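You operate a simulated robot arm through the tools that you are given. There is no shell and no other tool. Be economical: measure what you need, move in short steps, check, and stop when the job is done.

The job below is to be done with a simulated two-armed robot. You get a single attempt, and the scene is never put back.

Task
Pick up the sealed tube from the top of the white table with one hand, pass it to the other hand and put it on the lid rest of the pail trolley.

The check looks at the end state, three seconds after you hand in, the way a careful person would. Anything else that was tipped, shoved, dropped, spilled or broken makes it a failure. A push-on lid holds only when it is set on centred and level and pressed home; a screw cap is set on level and turned clockwise until tight.

Robot
Two 7-joint arms with two-finger parallel grippers on one trunk, on a base that drives. Base frame: it is fixed to the floor where the robot stands at the start and does not move with it; the origin is under the middle of the robot, x ahead of it, y to its left, z up. Readings come in m, rad, newtons and seconds.
The left shoulder is at the start at [0.08, 0.131, 0.947], the right one opposite. With the tool pointing down near the work surface each hand reaches from about 0.4 to 0.86 m from the robot's upright axis, wherever it stands, measured 20 degrees to its own side. Places, roughly: lid rest of the pail trolley (23x28 cm) [-1.26, -3.18, 0.4]. Payload 1.57 kg a hand.
The TCP of each hand is the grasp point between the finger pads, 0.03 m short of the fingertips. In the tool frame z runs along the fingers and y along their closing line. The gripper opens to 0.11 m. The fingers are 0.024 m wide and 0.012 m thick; the gripper's body (0.048 by 0.112 m) begins 0.078 m behind the TCP.
Orientation is told as [roll, pitch, yaw] about the base's x, y, z axes, in that order, counted from this pose: with the fingers straight down and closing along the base's y, the tool's x points along the base's -x, its y along +y and its z along -z.

Tools
- The arms move only by the tool arm_command. It takes "left_series", "right_series" or both (then of equal length, played together; a hand with none holds still); each is a list of rows, each a list of 3 entries, a list of its own where there are three numbers: the shift along the base's x, y, z in m, then the turn, a rotation vector about the base's x, y, z in rad, then the gripper command, from -1 (shut) to 1 (fully open), values between in proportion. In form: [[[dx, dy, dz], [rx, ry, rz], jaw], ...]. A call has 1 to 8 rows; each row is the pose to reach, as a shift and turn from the pose commanded when the call began. Rows are played at 5 a second. More than 0.05 m and 0.15 rad between two rows, or a gripper value outside its range, and nothing of the call is played. Where a pose cannot be reached the arm comes as near as it can. A force on the tool above 40 N (or 10 N above the force at the start of the call, whichever is more), or a blocked arm, ends the call early, and 0.2 s more pass. The fingers move at their own pace (about 0.108 m/s each) and stop on an object; they squeeze with about 39 N. The grip force told is the motor's: it shows also when the fingers shut on nothing. Time passes only in rows, and 0.2 s behind the last, so rows that repeat a pose let the fingers close. It gives the time, the measured TCP pose, the force on the tool (base axes), the opening and the grip force at its end, in the units of the frame above (readings bear some noise), with the torque about the TCP (base axes, N m) and any sound that the robot's microphone picked up.
- Cameras (640 x 400 px; columns grow to the right, rows downward): "scene" is now at [-0.0564, -0.0157, 1.4248]; the picture's right is [-0.06, -1.00, 0.00], its down [-0.61, 0.04, -0.79] and it looks along [0.79, -0.05, -0.61] (base axes); focal length 294 px, centre (320, 200). "left" rides on the left gripper at [0.07, -0.016, -0.141] in its tool frame; the picture's right is [0.23, 0.97, 0.00], its down [-0.86, 0.20, -0.48] and it looks along [-0.47, 0.11, 0.88] (tool axes); focal length 222 px, centre (320, 200). "right" rides on the right gripper at [0.07, 0.016, -0.141] in its tool frame; the picture's right is [-0.23, 0.97, 0.00], its down [-0.86, -0.20, -0.48] and it looks along [-0.47, -0.11, 0.88] (tool axes); focal length 222 px, centre (320, 200). There is no depth. A picture from a camera that has moved, and an enlarged one, comes with that camera's place and axes in the base frame and with its lens. The place of the scene camera against the robot may be out by one fixed shift of up to 0.018 m in any direction.
- snapshot(camera): a new picture of that camera. No time passes.
- base_move(legs): drives the robot by 1 to 6 legs, each [ahead, left, turn to the left] in m, m and rad, along the robot's own axes; the way and the turn of a leg run together, so that a leg with both is an arc; at most 1.5 m and 3.142 rad a leg. The arms and the cameras ride along, it lands a little off, and it stops where it bumps. It gives what a move gives.
- pan_tilt(pan, tilt): turns the head with the scene camera to pan (to the left, within 1.902 rad either way) and tilt (down, from -0.506 to 1.204), counted from straight ahead of the robot. It gives what a move gives.
- inspect(camera, box): a new picture of the part [left, top, right, bottom] of that camera's present view, enlarged. No time passes.
- finish_job(): hands the job in; it is judged then, once.

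Work in short steps. Places have to be worked out from the pictures, the camera data and where the tool is seen: move nearer, look again, correct. Check each grasp and each placing, and mend what went wrong. You have 120 turns and 100 pictures in all, those below and enlarged ones among them. Open the grippers and draw the arms clear of the work before you hand the job in, unless the task says otherwise; then end with one line.

The tools are called after ">>>" as name(argument=value, ...) on one line, values as JSON. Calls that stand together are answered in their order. arm_command: Moves the arms, as the interface text tells. Its arguments: {"type":"object","properties":{"left_series":{"type":"array","items":{"type":"array"}},"right_series":{"type":"array","items":{"type":"array"}}},"required":[]} The other tools are called the same way: base_move (legs) drives the base; pan_tilt (pan, tilt) turns the head that bears the scene camera; snapshot (camera) takes a picture; inspect (camera, box) takes an enlarged picture of a part of a camera's view; finish_job () hands the job in.

At the start:

```text
time_s: 0.0
left_position: [0.5003, 0.1055, 1.0831]
left_ee_rot: [0.0, 0.001, 0.002]
left_wrist_force: [-0.3, -0.5, 0.6]
left_ft_torque: [0.01, -0.02, 0.02]
left_opening: 0.11
left_finger_force: 0.0
right_position: [0.4751, -0.364, 1.1169]
right_ee_rot: [0.001, -0.001, 0.0]
right_wrist_force: [-0.4, -0.2, -0.1]
right_ft_torque: [-0.01, -0.01, 0.01]
right_opening: 0.1102
right_finger_force: 0.1
robot x, y, heading: [-0.0011, 0.0013, 0.001]
head pan, tilt: [-0.058, 0.654]
```

scene: 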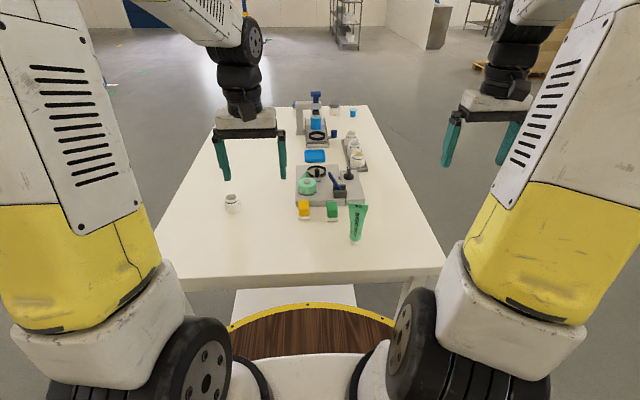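
right: 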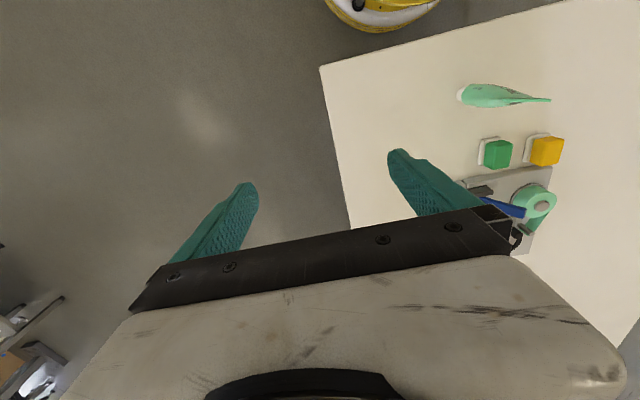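
left: 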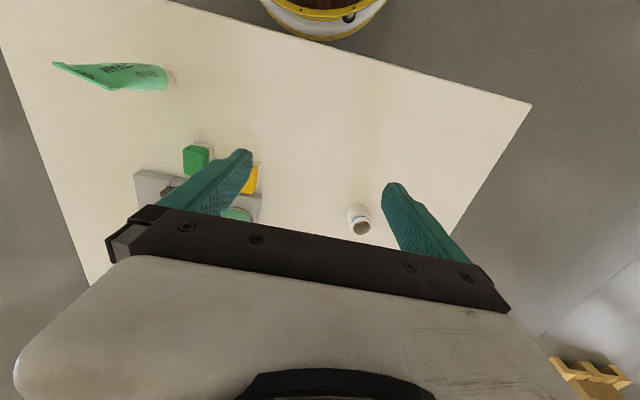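

The green tube seems to stand on its cap near the table's near edge; I enlarge it to be sure.

>>> inspect(camera="scene", box=[200, 80, 440, 260])

>>> inspect(camera="left", box=[30, 30, 270, 180])

```text
2.22 times, centred on (320, 170) of scene
camera zoom: at [-0.0564, -0.0157, 1.4248], right [-0.06, -1.0, 0.0], down [-0.61, 0.04, -0.79], along [0.79, -0.05, -0.61], focal length 652 px, centre (320, 267)
```

zoom: 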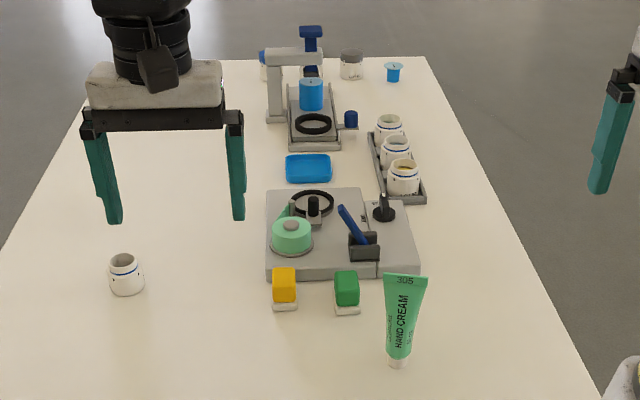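

```text
2.67 times, centred on (150, 105) of left
camera zoom: at [0.4304, 0.089, 1.2246], right [-0.23, 0.97, 0.0], down [0.86, 0.2, 0.48], along [0.47, 0.11, -0.88], focal length 592 px, centre (773, 453)
```

zoom: 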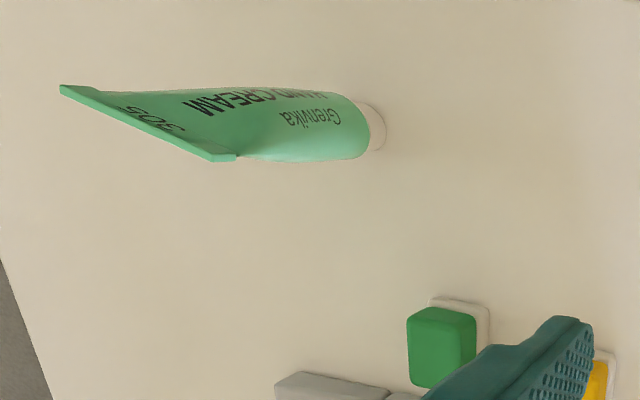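

The hand-cream tube stands on its cap at about (0.485, -0.124), table z ≈ 0.848, top ≈ 0.988, crimp along y. Plan: left hand takes it horizontally low on the body (fingers towards -y, closing along x), then the right hand takes the flat top from above. First I turn the left hand in the air.

>>> arm_command(left_series=[[[0, 0.02, 0], [-0.086, 0.086, 0.086], 1], [[0, 0.04, 0], [-0.172, 0.172, 0.172], 1], [[0, 0.06, 0], [-0.258, 0.258, 0.258], 1], [[0, 0.08, 0], [-0.344, 0.344, 0.344], 1], [[0, 0.1, 0], [-0.43, 0.43, 0.43], 1], [[0, 0.1, 0], [-0.516, 0.516, 0.516], 1], [[0, 0.1, 0], [-0.6045, 0.6045, 0.6045], 1]])

```text
refused: row 7 steps farther than a row can; nothing moved
```

A row stepped slightly too far; I even the steps out.

>>> arm_command(left_series=[[[0, 0.02, 0], [-0.086, 0.086, 0.086], 1], [[0, 0.04, 0], [-0.172, 0.172, 0.172], 1], [[0, 0.06, 0], [-0.258, 0.258, 0.258], 1], [[0, 0.08, 0], [-0.344, 0.344, 0.344], 1], [[0, 0.1, 0], [-0.43, 0.43, 0.43], 1], [[0, 0.1, 0], [-0.516, 0.516, 0.516], 1], [[0, 0.1, 0], [-0.602, 0.602, 0.602], 1]])

```text
time_s: 1.6
left_position: [0.5002, 0.2055, 1.0835]
left_ee_rot: [-0.463, 0.728, 0.462]
left_wrist_force: [-0.5, -0.5, 0.5]
left_ft_torque: [0.03, -0.01, 0.05]
left_opening: 0.1097
left_finger_force: 0.1
right_position: [0.4758, -0.3637, 1.1166]
right_ee_rot: [-0.001, 0.0, 0.0]
right_wrist_force: [-0.1, 0.1, -0.4]
right_ft_torque: [0.01, -0.02, 0.03]
right_opening: 0.11
right_finger_force: 0.1
robot x, y, heading: [-0.0011, 0.001, 0.007]
head pan, tilt: [-0.058, 0.654]
```

Tracking well. I finish the left turn and begin turning the right hand to yaw +90°.

>>> arm_command(left_series=[[[0, 0, 0], [-0.086, 0.086, 0.086], 1], [[0, 0, 0], [-0.172, 0.172, 0.172], 1], [[0, 0, 0], [-0.258, 0.258, 0.258], 1], [[0, 0, 0], [-0.344, 0.344, 0.344], 1], [[0, 0, 0], [-0.43, 0.43, 0.43], 1], [[0, 0, 0], [-0.516, 0.516, 0.516], 1], [[0, 0, 0], [-0.602, 0.602, 0.602], 1]], right_series=[[[0, 0, 0], [0, 0, 0.14], 1], [[0, 0, 0], [0, 0, 0.28], 1], [[0, 0, 0], [0, 0, 0.42], 1], [[0, 0, 0], [0, 0, 0.56], 1], [[0, 0, 0], [0, 0, 0.7], 1], [[0, 0, 0], [0, 0, 0.84], 1], [[0, 0, 0], [0, 0, 0.98], 1]])

```text
time_s: 3.2
left_position: [0.5011, 0.2056, 1.0831]
left_ee_rot: [-0.852, 1.566, 0.715]
left_wrist_force: [-0.7, -0.5, 0.1]
left_ft_torque: [0.01, -0.01, -0.02]
left_opening: 0.11
left_finger_force: 0.0
right_position: [0.4763, -0.3638, 1.1167]
right_ee_rot: [0.001, 0.002, 0.982]
right_wrist_force: [1.3, 0.0, -0.4]
right_ft_torque: [0.01, 0.0, 0.02]
right_opening: 0.1099
right_finger_force: 0.0
robot x, y, heading: [0.002, -0.0003, -0.001]
head pan, tilt: [-0.058, 0.654]
```

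Left hand is horizontal. Now tilt it 0.3 rad down and bring it to a pre-grasp in front of the tube (16 cm back), while the right finishes its yaw.

>>> arm_command(left_series=[[[-0.003, -0.03, -0.02], [0.06, 0, 0], 1], [[-0.006, -0.06, -0.045], [0.12, 0, 0], 1], [[-0.009, -0.09, -0.07], [0.18, 0, 0], 1], [[-0.012, -0.12, -0.09], [0.24, 0, 0], 1], [[-0.016, -0.15, -0.115], [0.3, 0, 0], 1], [[-0.016, -0.176, -0.133], [0.3, 0, 0], 1]], right_series=[[[0, 0, 0], [0, 0, 0.1], 1], [[0, 0, 0], [0, 0, 0.2], 1], [[0, 0, 0], [0, 0, 0.3], 1], [[0, 0, 0], [0, 0, 0.4], 1], [[0, 0, 0], [0, 0, 0.5], 1], [[0, 0, 0], [0, 0, 0.59], 1]])

>>> snapshot(camera="left")

>>> snapshot(camera="scene")

>>> snapshot(camera="right")

```text
time_s: 4.6
left_position: [0.4848, 0.029, 0.9516]
left_ee_rot: [-0.011, 1.265, 1.554]
left_wrist_force: [-0.2, -0.2, 0.2]
left_ft_torque: [0.05, 0.01, 0.01]
left_opening: 0.1099
left_finger_force: 0.1
right_position: [0.4751, -0.3628, 1.1177]
right_ee_rot: [-0.001, 0.0, 1.571]
right_wrist_force: [-0.2, -0.9, -0.3]
right_ft_torque: [-0.01, -0.01, 0.01]
right_opening: 0.1099
right_finger_force: 0.0
robot x, y, heading: [0.0004, -0.0002, -0.004]
head pan, tilt: [-0.058, 0.654]
```

```text
94 pictures are left
camera left: at [0.5007, 0.143, 1.06], right [-0.97, -0.06, 0.21], down [-0.19, 0.71, -0.67], along [-0.11, -0.7, -0.71], focal length 222 px, centre (320, 200)
```

left: 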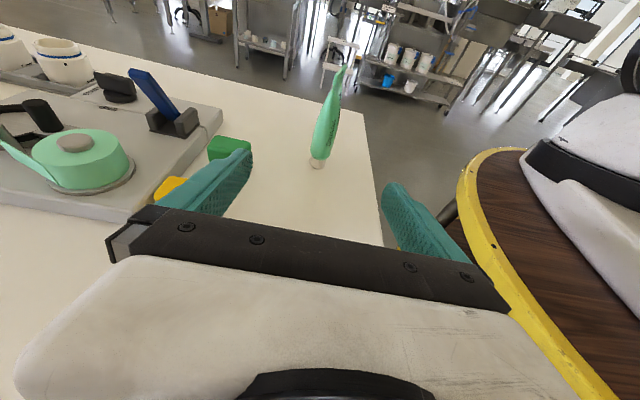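

```text
93 pictures are left
camera scene: at [-0.0565, -0.0155, 1.4248], right [-0.06, -1.0, 0.0], down [-0.61, 0.03, -0.79], along [0.79, -0.05, -0.61], focal length 294 px, centre (320, 200)
```

scene: 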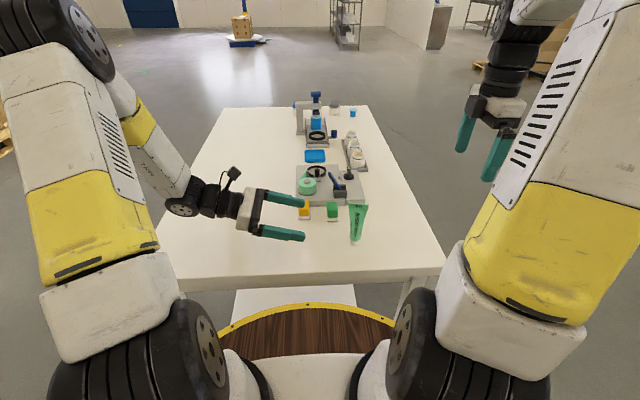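

```text
92 pictures are left
camera right: at [0.4613, -0.4331, 1.2588], right [-0.97, 0.23, 0.0], down [0.2, 0.86, 0.48], along [0.11, 0.47, -0.88], focal length 222 px, centre (320, 200)
```

right: 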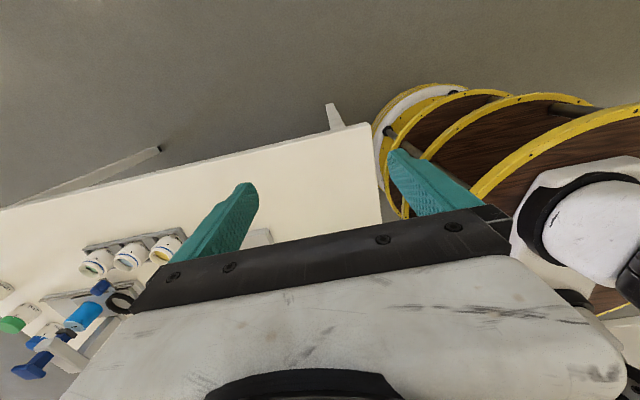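

The tube lies between the fingers' line, x ≈ 0.480. I advance 10 cm along the approach and look again.

>>> arm_command(left_series=[[[-0.002, -0.032, -0.01], [0, 0, 0], 1], [[-0.004, -0.064, -0.02], [0, 0, 0], 1], [[-0.005, -0.096, -0.03], [0, 0, 0], 1]])

>>> snapshot(camera="left")

>>> inspect(camera="scene", box=[220, 160, 420, 285])

```text
time_s: 5.4
left_position: [0.4796, -0.0658, 0.9205]
left_ee_rot: [-0.01, 1.265, 1.554]
left_wrist_force: [-0.4, 0.7, -0.9]
left_ft_torque: [0.04, 0.0, 0.03]
left_opening: 0.11
left_finger_force: 0.1
right_position: [0.4759, -0.3632, 1.1168]
right_ee_rot: [0.002, 0.001, 1.571]
right_wrist_force: [-0.5, -0.1, 0.0]
right_ft_torque: [-0.01, -0.02, 0.01]
right_opening: 0.11
right_finger_force: 0.1
robot x, y, heading: [0.0014, 0.0023, 0.007]
head pan, tilt: [-0.058, 0.654]
```

```text
91 pictures are left
camera left: at [0.4955, 0.048, 1.0296], right [-0.97, -0.06, 0.21], down [-0.19, 0.71, -0.67], along [-0.11, -0.7, -0.71], focal length 222 px, centre (320, 200)
```

left: 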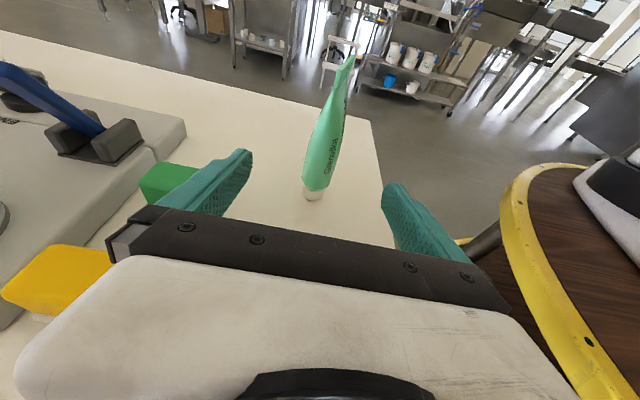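

```text
3.20 times, centred on (320, 222) of scene
camera zoom: at [-0.0565, -0.0155, 1.4248], right [-0.06, -1.0, 0.0], down [-0.61, 0.03, -0.79], along [0.79, -0.05, -0.61], focal length 939 px, centre (320, 128)
```

zoom: 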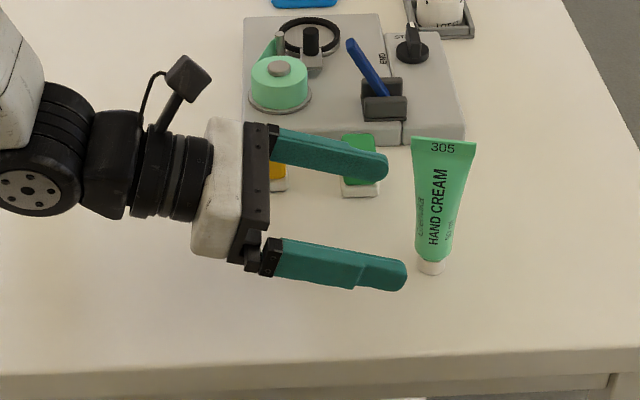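

Tube at about (0.478, -0.129). Advance the remaining 6 cm and close gently.

>>> arm_command(left_series=[[[-0.001, -0.032, -0.01], [0, 0, 0], 1], [[-0.001, -0.062, -0.019], [0, 0, 0], 1], [[-0.001, -0.062, -0.019], [0, 0, 0], 1]])

>>> snapshot(camera="left")

>>> inspect(camera="scene", box=[220, 160, 420, 285])

```text
time_s: 6.2
left_position: [0.4779, -0.1286, 0.902]
left_ee_rot: [-0.012, 1.265, 1.554]
left_wrist_force: [0.5, -0.6, 0.0]
left_ft_torque: [-0.01, 0.01, 0.02]
left_opening: 0.1101
left_finger_force: 0.0
right_position: [0.4748, -0.3648, 1.1169]
right_ee_rot: [0.001, 0.001, 1.57]
right_wrist_force: [-0.1, 0.0, 0.3]
right_ft_torque: [0.02, -0.01, 0.01]
right_opening: 0.1102
right_finger_force: 0.1
robot x, y, heading: [-0.0001, -0.004, -0.004]
head pan, tilt: [-0.058, 0.654]
```

```text
89 pictures are left
camera left: at [0.4943, -0.0147, 1.0103], right [-0.97, -0.06, 0.21], down [-0.19, 0.71, -0.67], along [-0.11, -0.7, -0.71], focal length 222 px, centre (320, 200)
```

left: 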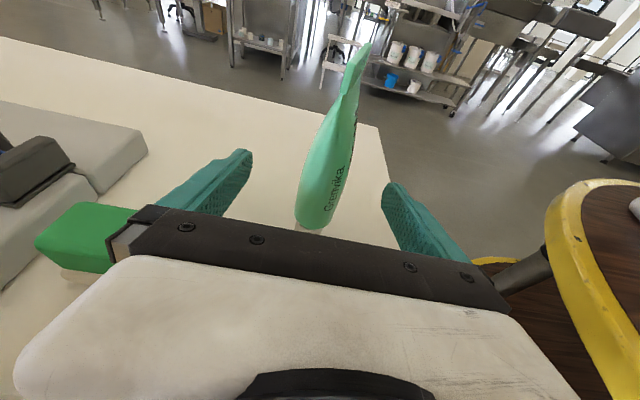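

```text
3.20 times, centred on (320, 222) of scene
camera zoom: at [-0.0564, -0.0157, 1.4248], right [-0.06, -1.0, 0.0], down [-0.61, 0.04, -0.79], along [0.79, -0.05, -0.61], focal length 939 px, centre (320, 128)
```

zoom: 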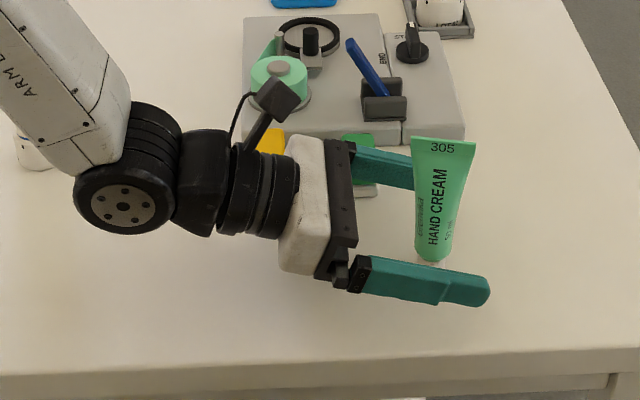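

The tube stands between the pads. Close.

>>> arm_command(left_series=[[[0, 0, 0], [0, 0, 0], 0], [[0, 0, 0], [0, 0, 0], -0.3], [[0, 0, 0], [0, 0, 0], -0.6], [[0, 0, 0], [0, 0, 0], -1], [[0, 0, 0], [0, 0, 0], -1], [[0, 0, 0], [0, 0, 0], -1]])

>>> snapshot(camera="left")

```text
time_s: 7.6
left_position: [0.4791, -0.129, 0.9005]
left_ee_rot: [-0.011, 1.265, 1.552]
left_wrist_force: [-1.1, -0.1, 1.7]
left_ft_torque: [-0.02, 0.02, 0.04]
left_opening: 0.028
left_finger_force: 38.3
right_position: [0.4749, -0.3629, 1.1172]
right_ee_rot: [-0.001, -0.001, 1.571]
right_wrist_force: [-0.6, 0.7, 0.1]
right_ft_torque: [0.01, 0.01, 0.02]
right_opening: 0.11
right_finger_force: 0.0
robot x, y, heading: [-0.0017, 0.0021, 0.001]
head pan, tilt: [-0.058, 0.654]
```

```text
87 pictures are left
camera left: at [0.4942, -0.0146, 1.0104], right [-0.97, -0.06, 0.21], down [-0.19, 0.71, -0.67], along [-0.11, -0.7, -0.71], focal length 222 px, centre (320, 200)
```

left: 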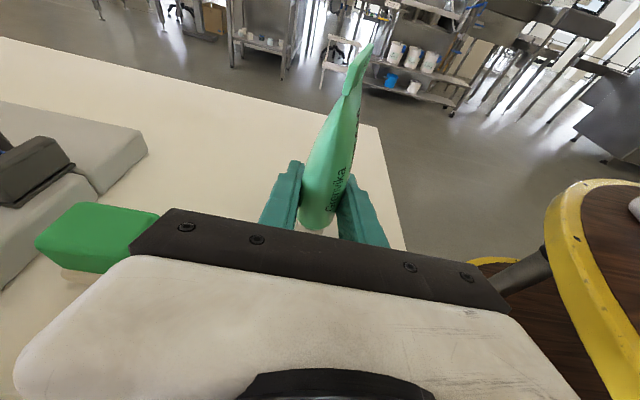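

Firm grip (28 mm). Lift straight up 10 cm and move the right hand up for the approach from above.

>>> arm_command(left_series=[[[0, 0, 0.01], [0, 0, 0], -1], [[0, 0, 0.03], [0, 0, 0], -1], [[0, 0, 0.06], [0, 0, 0], -1], [[0, 0, 0.09], [0, 0, 0], -1], [[0, 0, 0.1], [0, 0, 0], -1]], right_series=[[[0, 0, 0.02], [0, 0, 0], 1], [[0, 0, 0.04], [0, 0, 0], 1], [[0, 0, 0.06], [0, 0, 0], 1], [[0, 0, 0.08], [0, 0, 0], 1], [[0, 0, 0.09], [0, 0, 0], 1]])

>>> snapshot(camera="left")

>>> snapshot(camera="right")

>>> snapshot(camera="scene")

```text
time_s: 8.8
left_position: [0.4799, -0.1288, 1.0014]
left_ee_rot: [-0.008, 1.266, 1.557]
left_wrist_force: [-0.1, -0.4, -0.6]
left_ft_torque: [-0.01, -0.02, -0.04]
left_opening: 0.0282
left_finger_force: 38.4
right_position: [0.4741, -0.3648, 1.2085]
right_ee_rot: [0.001, 0.0, 1.57]
right_wrist_force: [0.3, 0.3, 0.8]
right_ft_torque: [0.01, 0.01, -0.01]
right_opening: 0.1102
right_finger_force: 0.1
robot x, y, heading: [0.003, 0.0016, -0.0]
head pan, tilt: [-0.058, 0.654]
```

```text
86 pictures are left
camera left: at [0.4954, -0.0155, 1.1101], right [-0.97, -0.06, 0.21], down [-0.19, 0.71, -0.67], along [-0.11, -0.7, -0.71], focal length 222 px, centre (320, 200)
```

left: 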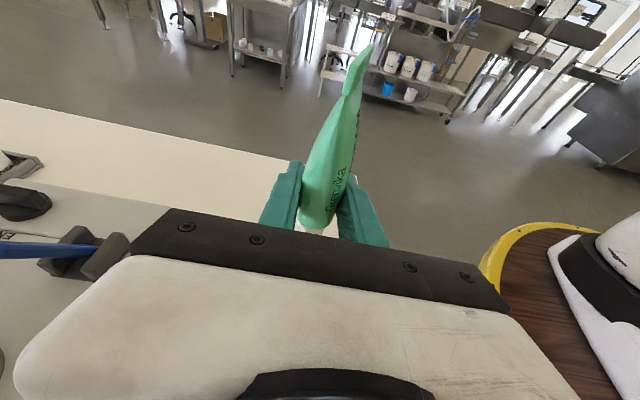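

```text
85 pictures are left
camera right: at [0.4603, -0.4339, 1.3495], right [-0.97, 0.23, 0.0], down [0.2, 0.85, 0.48], along [0.11, 0.47, -0.88], focal length 222 px, centre (320, 200)
```

right: 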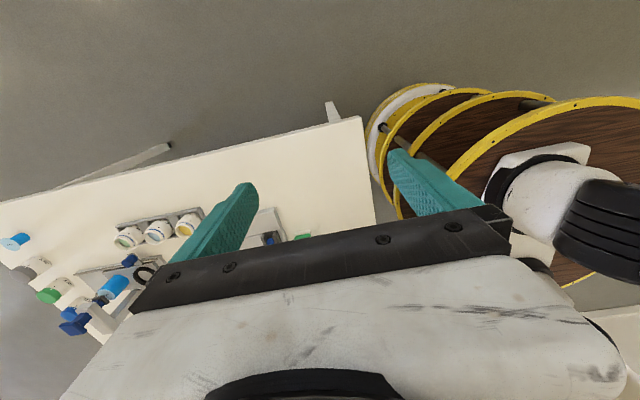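

```text
84 pictures are left
camera scene: at [-0.0562, -0.0157, 1.4248], right [-0.06, -1.0, 0.0], down [-0.61, 0.04, -0.79], along [0.79, -0.05, -0.61], focal length 294 px, centre (320, 200)
```

scene: 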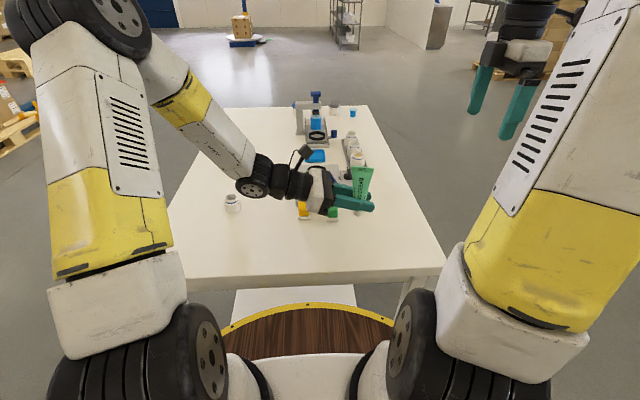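

Tube held upright. Bring the right hand over near the tube (still above and to the right), then look with its camera.

>>> arm_command(right_series=[[[0.001, 0.04, 0], [0, 0, 0], 1], [[0.003, 0.08, 0], [0, 0, 0], 1], [[0.005, 0.12, 0], [0, 0, 0], 1], [[0.005, 0.16, 0], [0, 0, 0], 1]])

>>> snapshot(camera="right")

>>> snapshot(camera="scene")

```text
time_s: 9.8
left_position: [0.4789, -0.1296, 1.0013]
left_ee_rot: [-0.01, 1.264, 1.554]
left_wrist_force: [0.5, -0.7, -0.2]
left_ft_torque: [0.02, 0.03, 0.0]
left_opening: 0.0279
left_finger_force: 38.4
right_position: [0.4823, -0.2046, 1.2069]
right_ee_rot: [0.001, -0.001, 1.57]
right_wrist_force: [0.2, -0.5, -1.1]
right_ft_torque: [0.0, -0.04, 0.02]
right_opening: 0.11
right_finger_force: 0.1
robot x, y, heading: [0.0019, -0.0022, 0.001]
head pan, tilt: [-0.058, 0.654]
```

```text
83 pictures are left
camera right: at [0.468, -0.2744, 1.3477], right [-0.97, 0.23, 0.0], down [0.2, 0.85, 0.48], along [0.11, 0.47, -0.88], focal length 222 px, centre (320, 200)
```

right: 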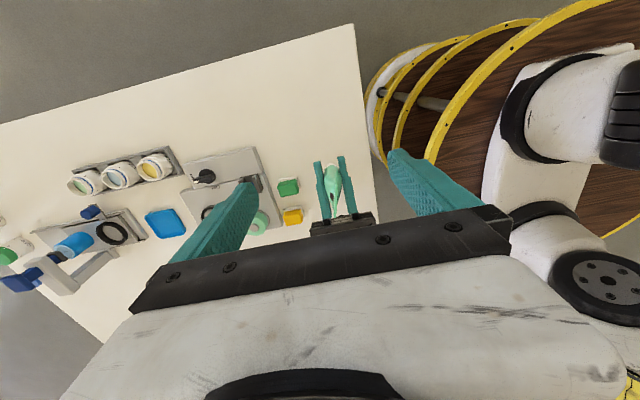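

```text
82 pictures are left
camera scene: at [-0.0564, -0.016, 1.4248], right [-0.06, -1.0, 0.0], down [-0.61, 0.04, -0.79], along [0.79, -0.05, -0.61], focal length 294 px, centre (320, 200)
```

scene: 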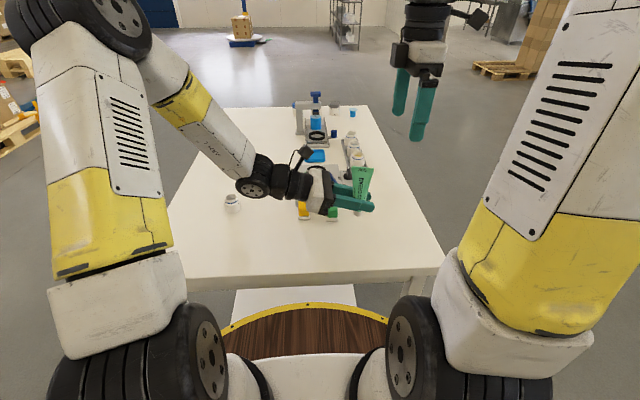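

I enlarge the right-hand view to locate the crimp.

>>> inspect(camera="right", box=[290, 140, 386, 240])

```text
4.00 times, centred on (338, 190) of right
camera zoom: at [0.468, -0.2744, 1.3477], right [-0.97, 0.23, 0.0], down [0.2, 0.85, 0.48], along [0.11, 0.47, -0.88], focal length 888 px, centre (248, 240)
```

zoom: 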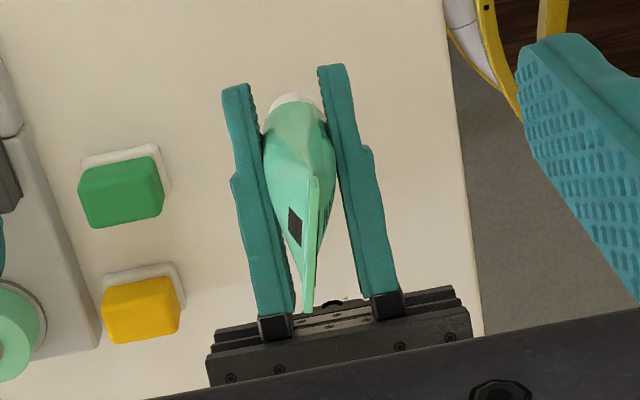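

Crimp centre ≈ (0.481, -0.130, 1.088), turned about -0.22 rad from y. I align the right hand above it and yaw by -0.22, then look before descending.

>>> arm_command(right_series=[[[0, 0.04, 0], [0, 0, -0.11], 1], [[0, 0.074, 0], [0, 0, -0.22], 1], [[0, 0.074, -0.04], [0, 0, -0.22], 1], [[0, 0.074, -0.06], [0, 0, -0.22], 1]])

>>> snapshot(camera="right")

>>> inspect(camera="scene", box=[260, 80, 460, 240])

```text
time_s: 10.8
left_position: [0.4805, -0.1297, 1.0019]
left_ee_rot: [-0.011, 1.266, 1.554]
left_wrist_force: [-0.7, 0.2, -1.3]
left_ft_torque: [0.03, -0.04, -0.01]
left_opening: 0.0283
left_finger_force: 38.0
right_position: [0.4817, -0.1331, 1.1477]
right_ee_rot: [0.001, 0.0, 1.349]
right_wrist_force: [-0.5, -1.0, 0.9]
right_ft_torque: [-0.05, 0.0, -0.02]
right_opening: 0.11
right_finger_force: 0.0
robot x, y, heading: [-0.0002, 0.001, -0.005]
head pan, tilt: [-0.058, 0.654]
```

```text
80 pictures are left
camera right: at [0.4513, -0.1965, 1.2881], right [-0.9, 0.44, 0.0], down [0.38, 0.79, 0.48], along [0.21, 0.43, -0.88], focal length 222 px, centre (320, 200)
```

right: 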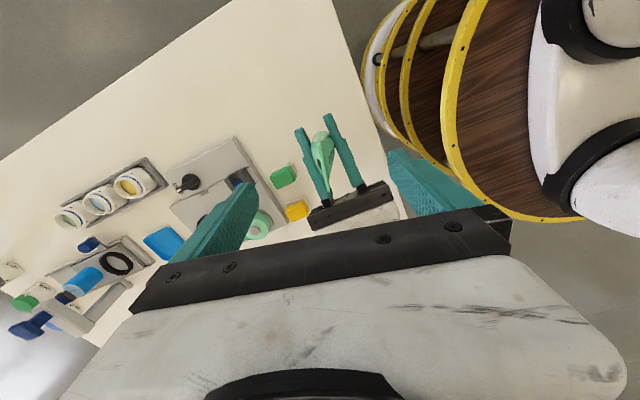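

```text
2.50 times, centred on (360, 160) of scene
camera zoom: at [-0.0565, -0.0157, 1.4248], right [-0.06, -1.0, 0.0], down [-0.61, 0.04, -0.79], along [0.79, -0.05, -0.61], focal length 734 px, centre (220, 300)
```

zoom: 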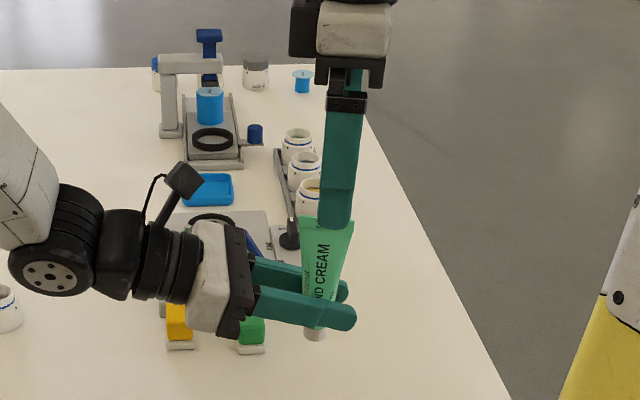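

The right fingers straddle the crimp. Descend 8 cm, then look.

>>> arm_command(right_series=[[[0, 0.001, -0.03], [0, 0, 0], 1], [[0, 0.002, -0.06], [0, 0, 0], 1], [[0, 0.002, -0.08], [0, 0, 0], 1]])

>>> inspect(camera="right", box=[160, 80, 520, 260])

>>> inspect(camera="scene", box=[260, 80, 460, 240])

```text
time_s: 11.6
left_position: [0.4788, -0.1304, 1.001]
left_ee_rot: [-0.009, 1.265, 1.552]
left_wrist_force: [-0.4, 0.3, -0.2]
left_ft_torque: [0.01, 0.0, 0.05]
left_opening: 0.0281
left_finger_force: 38.1
right_position: [0.4817, -0.128, 1.0673]
right_ee_rot: [0.0, 0.002, 1.35]
right_wrist_force: [0.5, 0.2, 0.0]
right_ft_torque: [0.02, 0.03, -0.02]
right_opening: 0.1099
right_finger_force: 0.0
robot x, y, heading: [-0.0022, 0.0001, -0.005]
head pan, tilt: [-0.058, 0.654]
```

```text
1.78 times, centred on (340, 170) of right
camera zoom: at [0.4513, -0.192, 1.2081], right [-0.9, 0.44, 0.0], down [0.38, 0.79, 0.48], along [0.21, 0.43, -0.88], focal length 395 px, centre (284, 253)
```

zoom: 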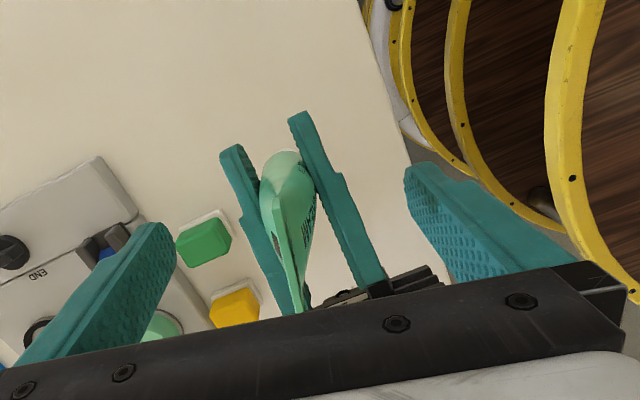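

```text
2.50 times, centred on (360, 160) of scene
camera zoom: at [-0.0565, -0.0157, 1.4248], right [-0.06, -1.0, 0.0], down [-0.61, 0.04, -0.79], along [0.79, -0.05, -0.61], focal length 734 px, centre (220, 300)
```

zoom: 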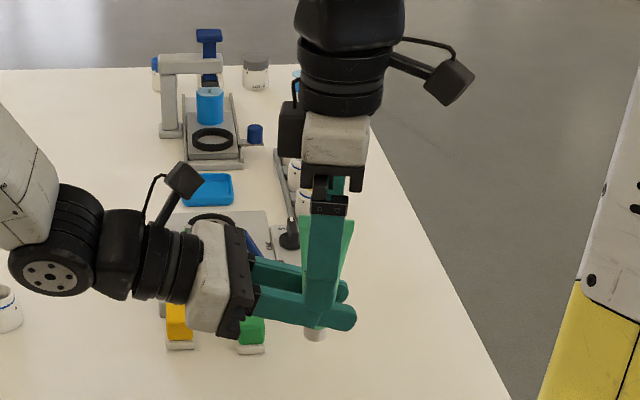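

Centred. Close the right fingers on the flat top.

>>> arm_command(right_series=[[[0, 0, 0], [0, 0, 0], 0], [[0, 0, 0], [0, 0, 0], -0.5], [[0, 0, 0], [0, 0, 0], -0.8], [[0, 0, 0], [0, 0, 0], -1], [[0, 0, 0], [0, 0, 0], -1], [[0, 0, 0], [0, 0, 0], -1]])

>>> inspect(camera="right", box=[160, 80, 520, 260])

>>> inspect(camera="scene", box=[260, 80, 460, 240])

```text
time_s: 13.0
left_position: [0.4801, -0.1284, 1.0002]
left_ee_rot: [-0.012, 1.267, 1.555]
left_wrist_force: [13.7, -5.6, -2.9]
left_ft_torque: [0.22, 0.44, -0.01]
left_opening: 0.0283
left_finger_force: 38.1
right_position: [0.4807, -0.128, 1.0668]
right_ee_rot: [0.001, 0.0, 1.351]
right_wrist_force: [-13.6, 6.1, 2.7]
right_ft_torque: [0.18, 0.47, -0.01]
right_opening: 0.0235
right_finger_force: 35.2
robot x, y, heading: [0.0014, -0.0008, -0.001]
head pan, tilt: [-0.058, 0.654]
```

```text
1.78 times, centred on (340, 170) of right
camera zoom: at [0.4512, -0.1915, 1.2082], right [-0.9, 0.43, 0.0], down [0.38, 0.79, 0.48], along [0.21, 0.43, -0.88], focal length 395 px, centre (284, 253)
```

zoom: 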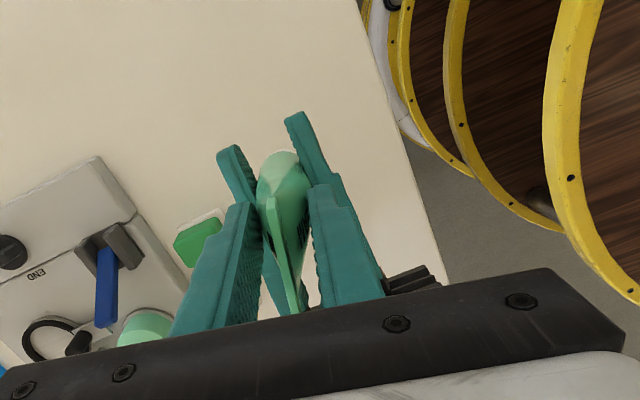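

```text
2.50 times, centred on (360, 160) of scene
camera zoom: at [-0.0563, -0.0157, 1.4248], right [-0.06, -1.0, 0.0], down [-0.61, 0.04, -0.79], along [0.79, -0.05, -0.61], focal length 734 px, centre (220, 300)
```

zoom: 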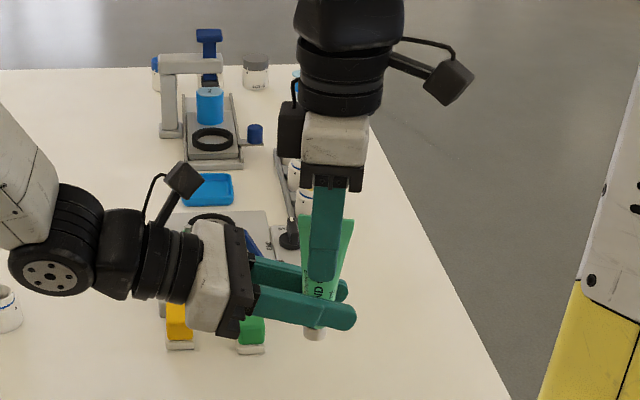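

Right grips at 23.5 mm, with ~14 N side load between the hands. I shift the right hand slightly along that load to relax it.

>>> arm_command(right_series=[[[-0.001, 0.0003, 0], [0, 0, 0], -1], [[-0.002, 0.0006, 0], [0, 0, 0], -1], [[-0.002, 0.0006, 0], [0, 0, 0], -1]])

```text
time_s: 13.8
left_position: [0.4792, -0.129, 1.0008]
left_ee_rot: [-0.011, 1.27, 1.552]
left_wrist_force: [7.6, -4.7, 0.7]
left_ft_torque: [0.15, 0.26, 0.0]
left_opening: 0.0281
left_finger_force: 38.4
right_position: [0.4781, -0.1275, 1.0671]
right_ee_rot: [-0.001, -0.001, 1.348]
right_wrist_force: [-7.9, 5.1, -0.1]
right_ft_torque: [0.15, 0.24, -0.02]
right_opening: 0.0235
right_finger_force: 35.7
robot x, y, heading: [0.0002, 0.0027, -0.003]
head pan, tilt: [-0.058, 0.654]
```

It helps; another shift of about 2.5 mm.

>>> arm_command(right_series=[[[-0.001, 0.0008, 0], [0, 0, 0], -1], [[-0.002, 0.0016, 0], [0, 0, 0], -1], [[-0.0025, 0.002, 0], [0, 0, 0], -1], [[-0.0025, 0.002, 0], [0, 0, 0], -1]])

```text
time_s: 14.8
left_position: [0.478, -0.1295, 1.0012]
left_ee_rot: [-0.01, 1.266, 1.549]
left_wrist_force: [-19.6, 22.4, 13.5]
left_ft_torque: [-0.75, -0.77, 0.04]
left_opening: 0.0281
left_finger_force: 38.1
right_position: [0.4773, -0.1258, 1.067]
right_ee_rot: [-0.002, 0.002, 1.347]
right_wrist_force: [19.4, -23.0, -13.4]
right_ft_torque: [-0.68, -0.57, -0.02]
right_opening: 0.0234
right_finger_force: 35.5
robot x, y, heading: [0.0003, 0.0013, 0.004]
head pan, tilt: [-0.058, 0.654]
```

Overshot; go most of the way back.

>>> arm_command(right_series=[[[0.001, -0.001, 0], [0, 0, 0], -1], [[0.0018, -0.0016, 0], [0, 0, 0], -1], [[0.0018, -0.0016, 0], [0, 0, 0], -1]])

```text
time_s: 15.6
left_position: [0.4782, -0.1287, 1.0011]
left_ee_rot: [-0.01, 1.266, 1.554]
left_wrist_force: [-15.2, 13.6, 7.9]
left_ft_torque: [-0.23, -0.63, 0.03]
left_opening: 0.0284
left_finger_force: 38.3
right_position: [0.4784, -0.1263, 1.0673]
right_ee_rot: [0.001, 0.001, 1.351]
right_wrist_force: [15.1, -15.2, -9.1]
right_ft_torque: [-0.69, -0.41, 0.03]
right_opening: 0.0232
right_finger_force: 35.7
robot x, y, heading: [-0.0008, 0.001, -0.002]
head pan, tilt: [-0.058, 0.654]
```

>>> arm_command(right_series=[[[0.0008, -0.0008, 0], [0, 0, 0], -1], [[0.0012, -0.0012, 0], [0, 0, 0], -1], [[0.0012, -0.0012, 0], [0, 0, 0], -1]])

>>> inspect(camera="right", box=[160, 80, 520, 260])

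```text
time_s: 16.4
left_position: [0.4799, -0.1297, 1.0]
left_ee_rot: [-0.011, 1.264, 1.555]
left_wrist_force: [-1.8, -4.3, -4.4]
left_ft_torque: [0.2, -0.17, 0.06]
left_opening: 0.0283
left_finger_force: 39.3
right_position: [0.4794, -0.1265, 1.0672]
right_ee_rot: [0.001, -0.001, 1.351]
right_wrist_force: [1.8, 4.5, 2.3]
right_ft_torque: [0.1, 0.05, 0.0]
right_opening: 0.0232
right_finger_force: 35.6
robot x, y, heading: [0.0006, 0.0009, 0.0]
head pan, tilt: [-0.058, 0.654]
```

```text
1.78 times, centred on (340, 170) of right
camera zoom: at [0.4501, -0.1916, 1.2086], right [-0.9, 0.43, 0.0], down [0.38, 0.79, 0.48], along [0.21, 0.43, -0.88], focal length 395 px, centre (284, 253)
```

zoom: 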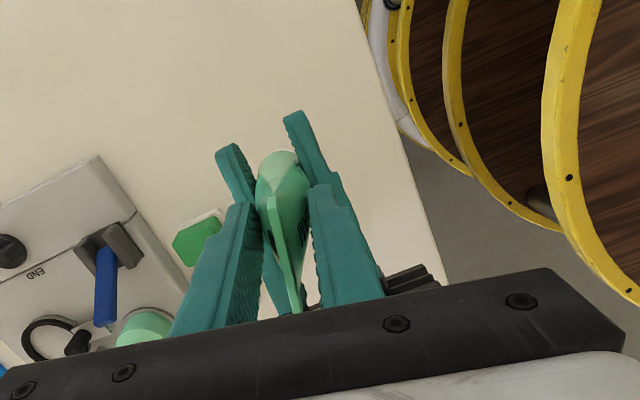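

Load is nearly nil. Open the left fingers and watch whether the tube stays in the right hand.

>>> arm_command(left_series=[[[0, 0, 0], [0, 0, 0], -0.3], [[0, 0, 0], [0, 0, 0], 0.3], [[0, 0, 0], [0, 0, 0], 1], [[0, 0, 0], [0, 0, 0], 1], [[0, 0, 0], [0, 0, 0], 1]])

>>> inspect(camera="right", box=[160, 80, 520, 260])

>>> snapshot(camera="left")

```text
time_s: 17.6
left_position: [0.4794, -0.1285, 1.0022]
left_ee_rot: [-0.011, 1.265, 1.553]
left_wrist_force: [-0.4, 0.1, 0.8]
left_ft_torque: [0.01, 0.02, 0.03]
left_opening: 0.11
left_finger_force: 0.0
right_position: [0.4801, -0.1281, 1.0672]
right_ee_rot: [-0.001, -0.001, 1.349]
right_wrist_force: [0.3, 0.7, 0.8]
right_ft_torque: [0.03, -0.02, 0.0]
right_opening: 0.0236
right_finger_force: 35.2
robot x, y, heading: [-0.002, 0.0, 0.004]
head pan, tilt: [-0.058, 0.654]
```

```text
1.78 times, centred on (340, 170) of right
camera zoom: at [0.4503, -0.1928, 1.2084], right [-0.9, 0.44, 0.0], down [0.38, 0.79, 0.48], along [0.21, 0.43, -0.88], focal length 395 px, centre (284, 253)
```

zoom: 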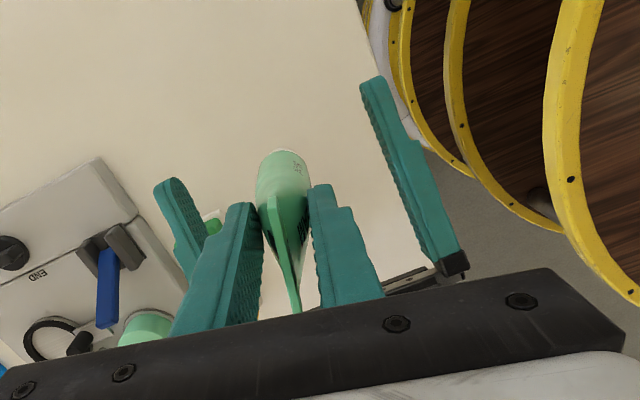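

```text
72 pictures are left
camera left: at [0.4953, -0.0155, 1.1098], right [-0.97, -0.06, 0.21], down [-0.19, 0.71, -0.67], along [-0.11, -0.7, -0.71], focal length 222 px, centre (320, 200)
```

left: 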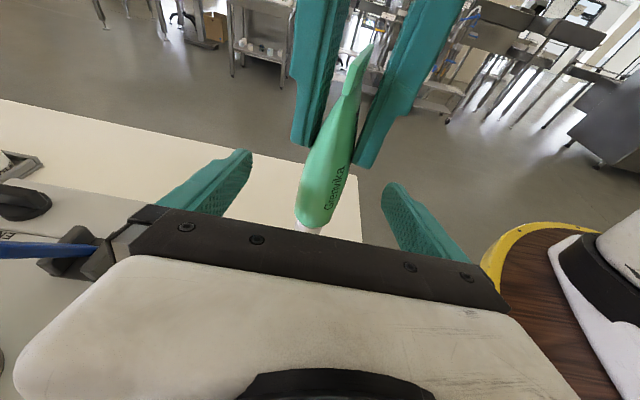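

The right hand holds it alone. Withdraw the left backwards along its approach, then raise the right a little.

>>> arm_command(left_series=[[[0, 0.04, 0.012], [0, 0, 0], 1], [[0, 0.08, 0.025], [0, 0, 0], 1], [[0, 0.12, 0.037], [0, 0, 0], 1], [[0, 0.16, 0.05], [0, 0, 0], 1], [[0, 0.2, 0.075], [0, 0, 0], 1], [[-0.02, 0.23, 0.1], [0, 0, 0], 1]], right_series=[[[0, 0, 0], [0, 0, 0], -1], [[0, 0, 0], [0, 0, 0], -1], [[0, 0, 0], [0, 0, 0], -1], [[0, -0.01, 0.02], [0, 0, 0], -1], [[0, -0.03, 0.04], [0, 0, 0], -1], [[0, -0.06, 0.06], [0, 0, 0], -1]])

>>> pan_tilt(pan=-1.9, tilt=0.35)

>>> snapshot(camera="scene")

```text
time_s: 19.0
left_position: [0.4599, 0.1028, 1.1001]
left_ee_rot: [-0.007, 1.265, 1.555]
left_wrist_force: [0.6, 0.7, 1.0]
left_ft_torque: [-0.02, 0.01, -0.05]
left_opening: 0.1096
left_finger_force: 0.1
right_position: [0.4784, -0.1865, 1.127]
right_ee_rot: [0.0, 0.001, 1.351]
right_wrist_force: [-0.2, 0.2, -0.6]
right_ft_torque: [0.0, 0.04, -0.01]
right_opening: 0.0232
right_finger_force: 35.9
robot x, y, heading: [0.0005, -0.0001, -0.002]
head pan, tilt: [-0.058, 0.654]
```

```text
time_s: 20.8
left_position: [0.4607, 0.1003, 1.1007]
left_ee_rot: [-0.011, 1.265, 1.553]
left_wrist_force: [0.1, 0.0, -1.0]
left_ft_torque: [0.03, -0.03, 0.0]
left_opening: 0.1104
left_finger_force: 0.2
right_position: [0.4797, -0.186, 1.1265]
right_ee_rot: [0.001, 0.0, 1.348]
right_wrist_force: [0.1, 0.5, -0.9]
right_ft_torque: [0.0, 0.01, -0.01]
right_opening: 0.0234
right_finger_force: 35.9
robot x, y, heading: [-0.0004, -0.0007, -0.003]
head pan, tilt: [-1.901, 0.351]
```

```text
71 pictures are left
camera scene: at [-0.1729, -0.0988, 1.4523], right [-0.95, 0.32, 0.0], down [0.11, 0.33, -0.94], along [-0.3, -0.89, -0.34], focal length 294 px, centre (320, 200)
```

scene: 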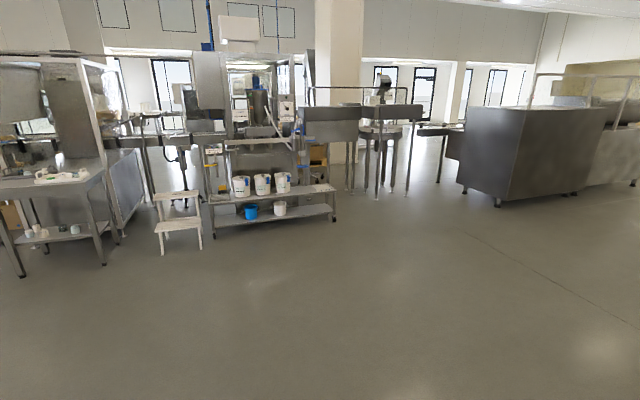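

The pails' shelf lies ahead; the predicted lid-rest pixel is about (324,187). Zoom there.

>>> inspect(camera="scene", box=[190, 130, 370, 242])

```text
3.56 times, centred on (280, 186) of scene
camera zoom: at [-0.1729, -0.0988, 1.4523], right [-0.95, 0.32, 0.0], down [0.11, 0.33, -0.94], along [-0.3, -0.89, -0.34], focal length 1043 px, centre (462, 250)
```

zoom: 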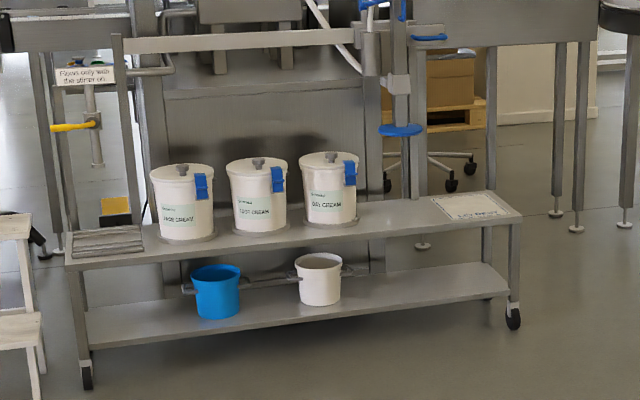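

The lid rest is the white pad at the right end of the trolley, front edge near y ≈ -3.10. I strafe right away from the table, then turn to face the trolley.

>>> base_move(legs=[[0, -0.9, 0], [0, 0, -1.571]])

>>> pan_tilt(pan=-0.4, tilt=0.45)

>>> snapshot(camera="scene")

>>> snapshot(camera="right")

```text
time_s: 29.4
left_position: [0.1052, -1.3661, 1.1016]
left_ee_rot: [-0.01, 1.264, -0.002]
left_wrist_force: [-0.4, 0.1, -0.8]
left_ft_torque: [-0.01, -0.04, -0.03]
left_opening: 0.11
left_finger_force: 0.1
right_position: [-0.1836, -1.3908, 1.1269]
right_ee_rot: [0.001, 0.001, -0.206]
right_wrist_force: [-0.1, 0.3, -0.3]
right_ft_torque: [0.0, -0.03, 0.0]
right_opening: 0.0232
right_finger_force: 35.6
robot x, y, heading: [-0.0034, -0.9097, -1.553]
head pan, tilt: [-1.901, 0.351]
```

```text
time_s: 31.0
left_position: [0.1057, -1.3664, 1.1009]
left_ee_rot: [-0.011, 1.265, 0.001]
left_wrist_force: [0.0, 0.2, -0.1]
left_ft_torque: [0.02, -0.01, 0.01]
left_opening: 0.1101
left_finger_force: 0.2
right_position: [-0.1822, -1.3903, 1.1271]
right_ee_rot: [0.0, 0.0, -0.204]
right_wrist_force: [0.7, -0.5, -0.5]
right_ft_torque: [0.0, 0.03, -0.01]
right_opening: 0.0234
right_finger_force: 35.3
robot x, y, heading: [-0.0011, -0.9112, -1.548]
head pan, tilt: [-0.4, 0.45]
```

```text
69 pictures are left
camera scene: at [-0.0435, -0.8647, 1.4431], right [-0.93, 0.37, 0.0], down [0.16, 0.4, -0.9], along [-0.34, -0.83, -0.44], focal length 294 px, centre (320, 200)
```

scene: 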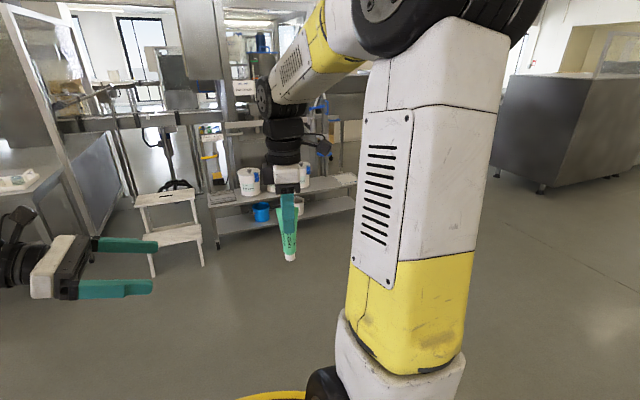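

```text
68 pictures are left
camera right: at [-0.246, -1.3606, 1.2682], right [0.42, 0.91, 0.0], down [0.8, -0.37, 0.48], along [0.43, -0.2, -0.88], focal length 222 px, centre (320, 200)
```

right: 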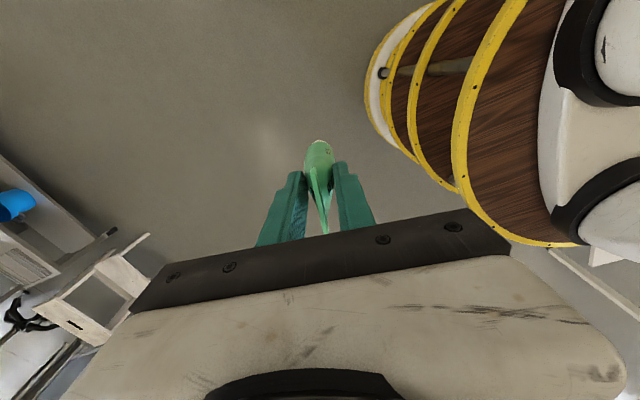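

Base radius is only ~0.3 m, floor clear. Strafe right 1.05 m, then forward 1.1 m and look again.

>>> base_move(legs=[[0, -1.055, -0.023], [1.1, 0, 0]])

>>> pan_tilt(pan=0.0, tilt=0.7)

>>> snapshot(camera="scene")

>>> snapshot(camera="right")

>>> snapshot(camera="left")

```text
time_s: 41.7
left_position: [-0.9961, -2.4796, 1.1002]
left_ee_rot: [-0.01, 1.266, -0.046]
left_wrist_force: [0.7, 0.3, -0.8]
left_ft_torque: [-0.03, -0.03, -0.01]
left_opening: 0.1097
left_finger_force: 0.1
right_position: [-1.2846, -2.4911, 1.1267]
right_ee_rot: [0.002, -0.001, -0.251]
right_wrist_force: [0.0, 0.8, -0.6]
right_ft_torque: [0.0, 0.02, 0.02]
right_opening: 0.0232
right_finger_force: 35.6
robot x, y, heading: [-1.0825, -2.0136, -1.602]
head pan, tilt: [-0.4, 0.45]
```

```text
time_s: 42.6
left_position: [-0.9969, -2.4792, 1.1016]
left_ee_rot: [-0.009, 1.265, -0.045]
left_wrist_force: [-0.4, -0.5, -0.4]
left_ft_torque: [-0.01, -0.04, 0.03]
left_opening: 0.11
left_finger_force: 0.2
right_position: [-1.2855, -2.4907, 1.1263]
right_ee_rot: [0.001, -0.001, -0.25]
right_wrist_force: [0.1, 0.1, -0.5]
right_ft_torque: [-0.01, 0.04, -0.01]
right_opening: 0.0229
right_finger_force: 35.8
robot x, y, heading: [-1.0848, -2.0138, -1.604]
head pan, tilt: [0.0, 0.7]
```

```text
67 pictures are left
camera scene: at [-1.0859, -1.973, 1.421], right [-1.0, 0.03, 0.0], down [0.02, 0.64, -0.77], along [-0.02, -0.76, -0.64], focal length 294 px, centre (320, 200)
```

scene: 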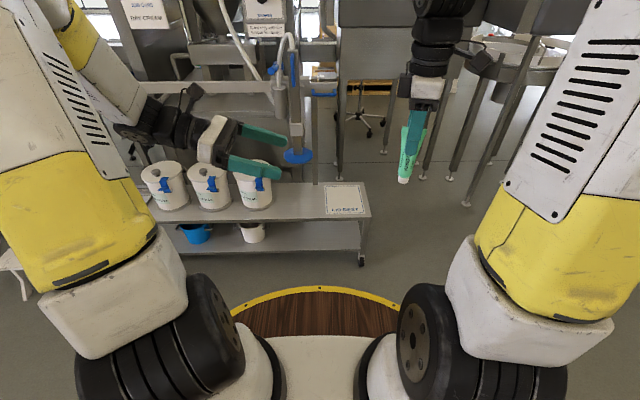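

```text
66 pictures are left
camera right: at [-1.347, -2.4576, 1.2682], right [0.46, 0.89, 0.0], down [0.78, -0.4, 0.48], along [0.42, -0.22, -0.88], focal length 222 px, centre (320, 200)
```

right: 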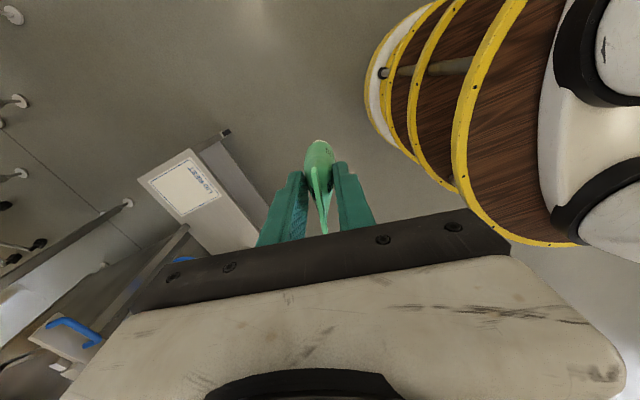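

```text
65 pictures are left
camera left: at [-0.8842, -2.4992, 1.2096], right [-0.03, 0.98, 0.21], down [0.72, 0.17, -0.67], along [-0.69, 0.13, -0.71], focal length 222 px, centre (320, 200)
```

left: 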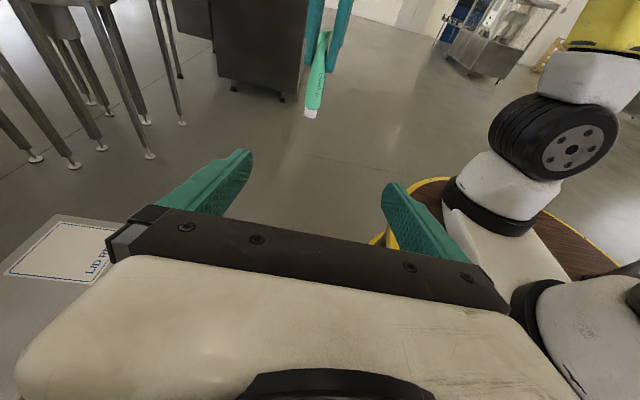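

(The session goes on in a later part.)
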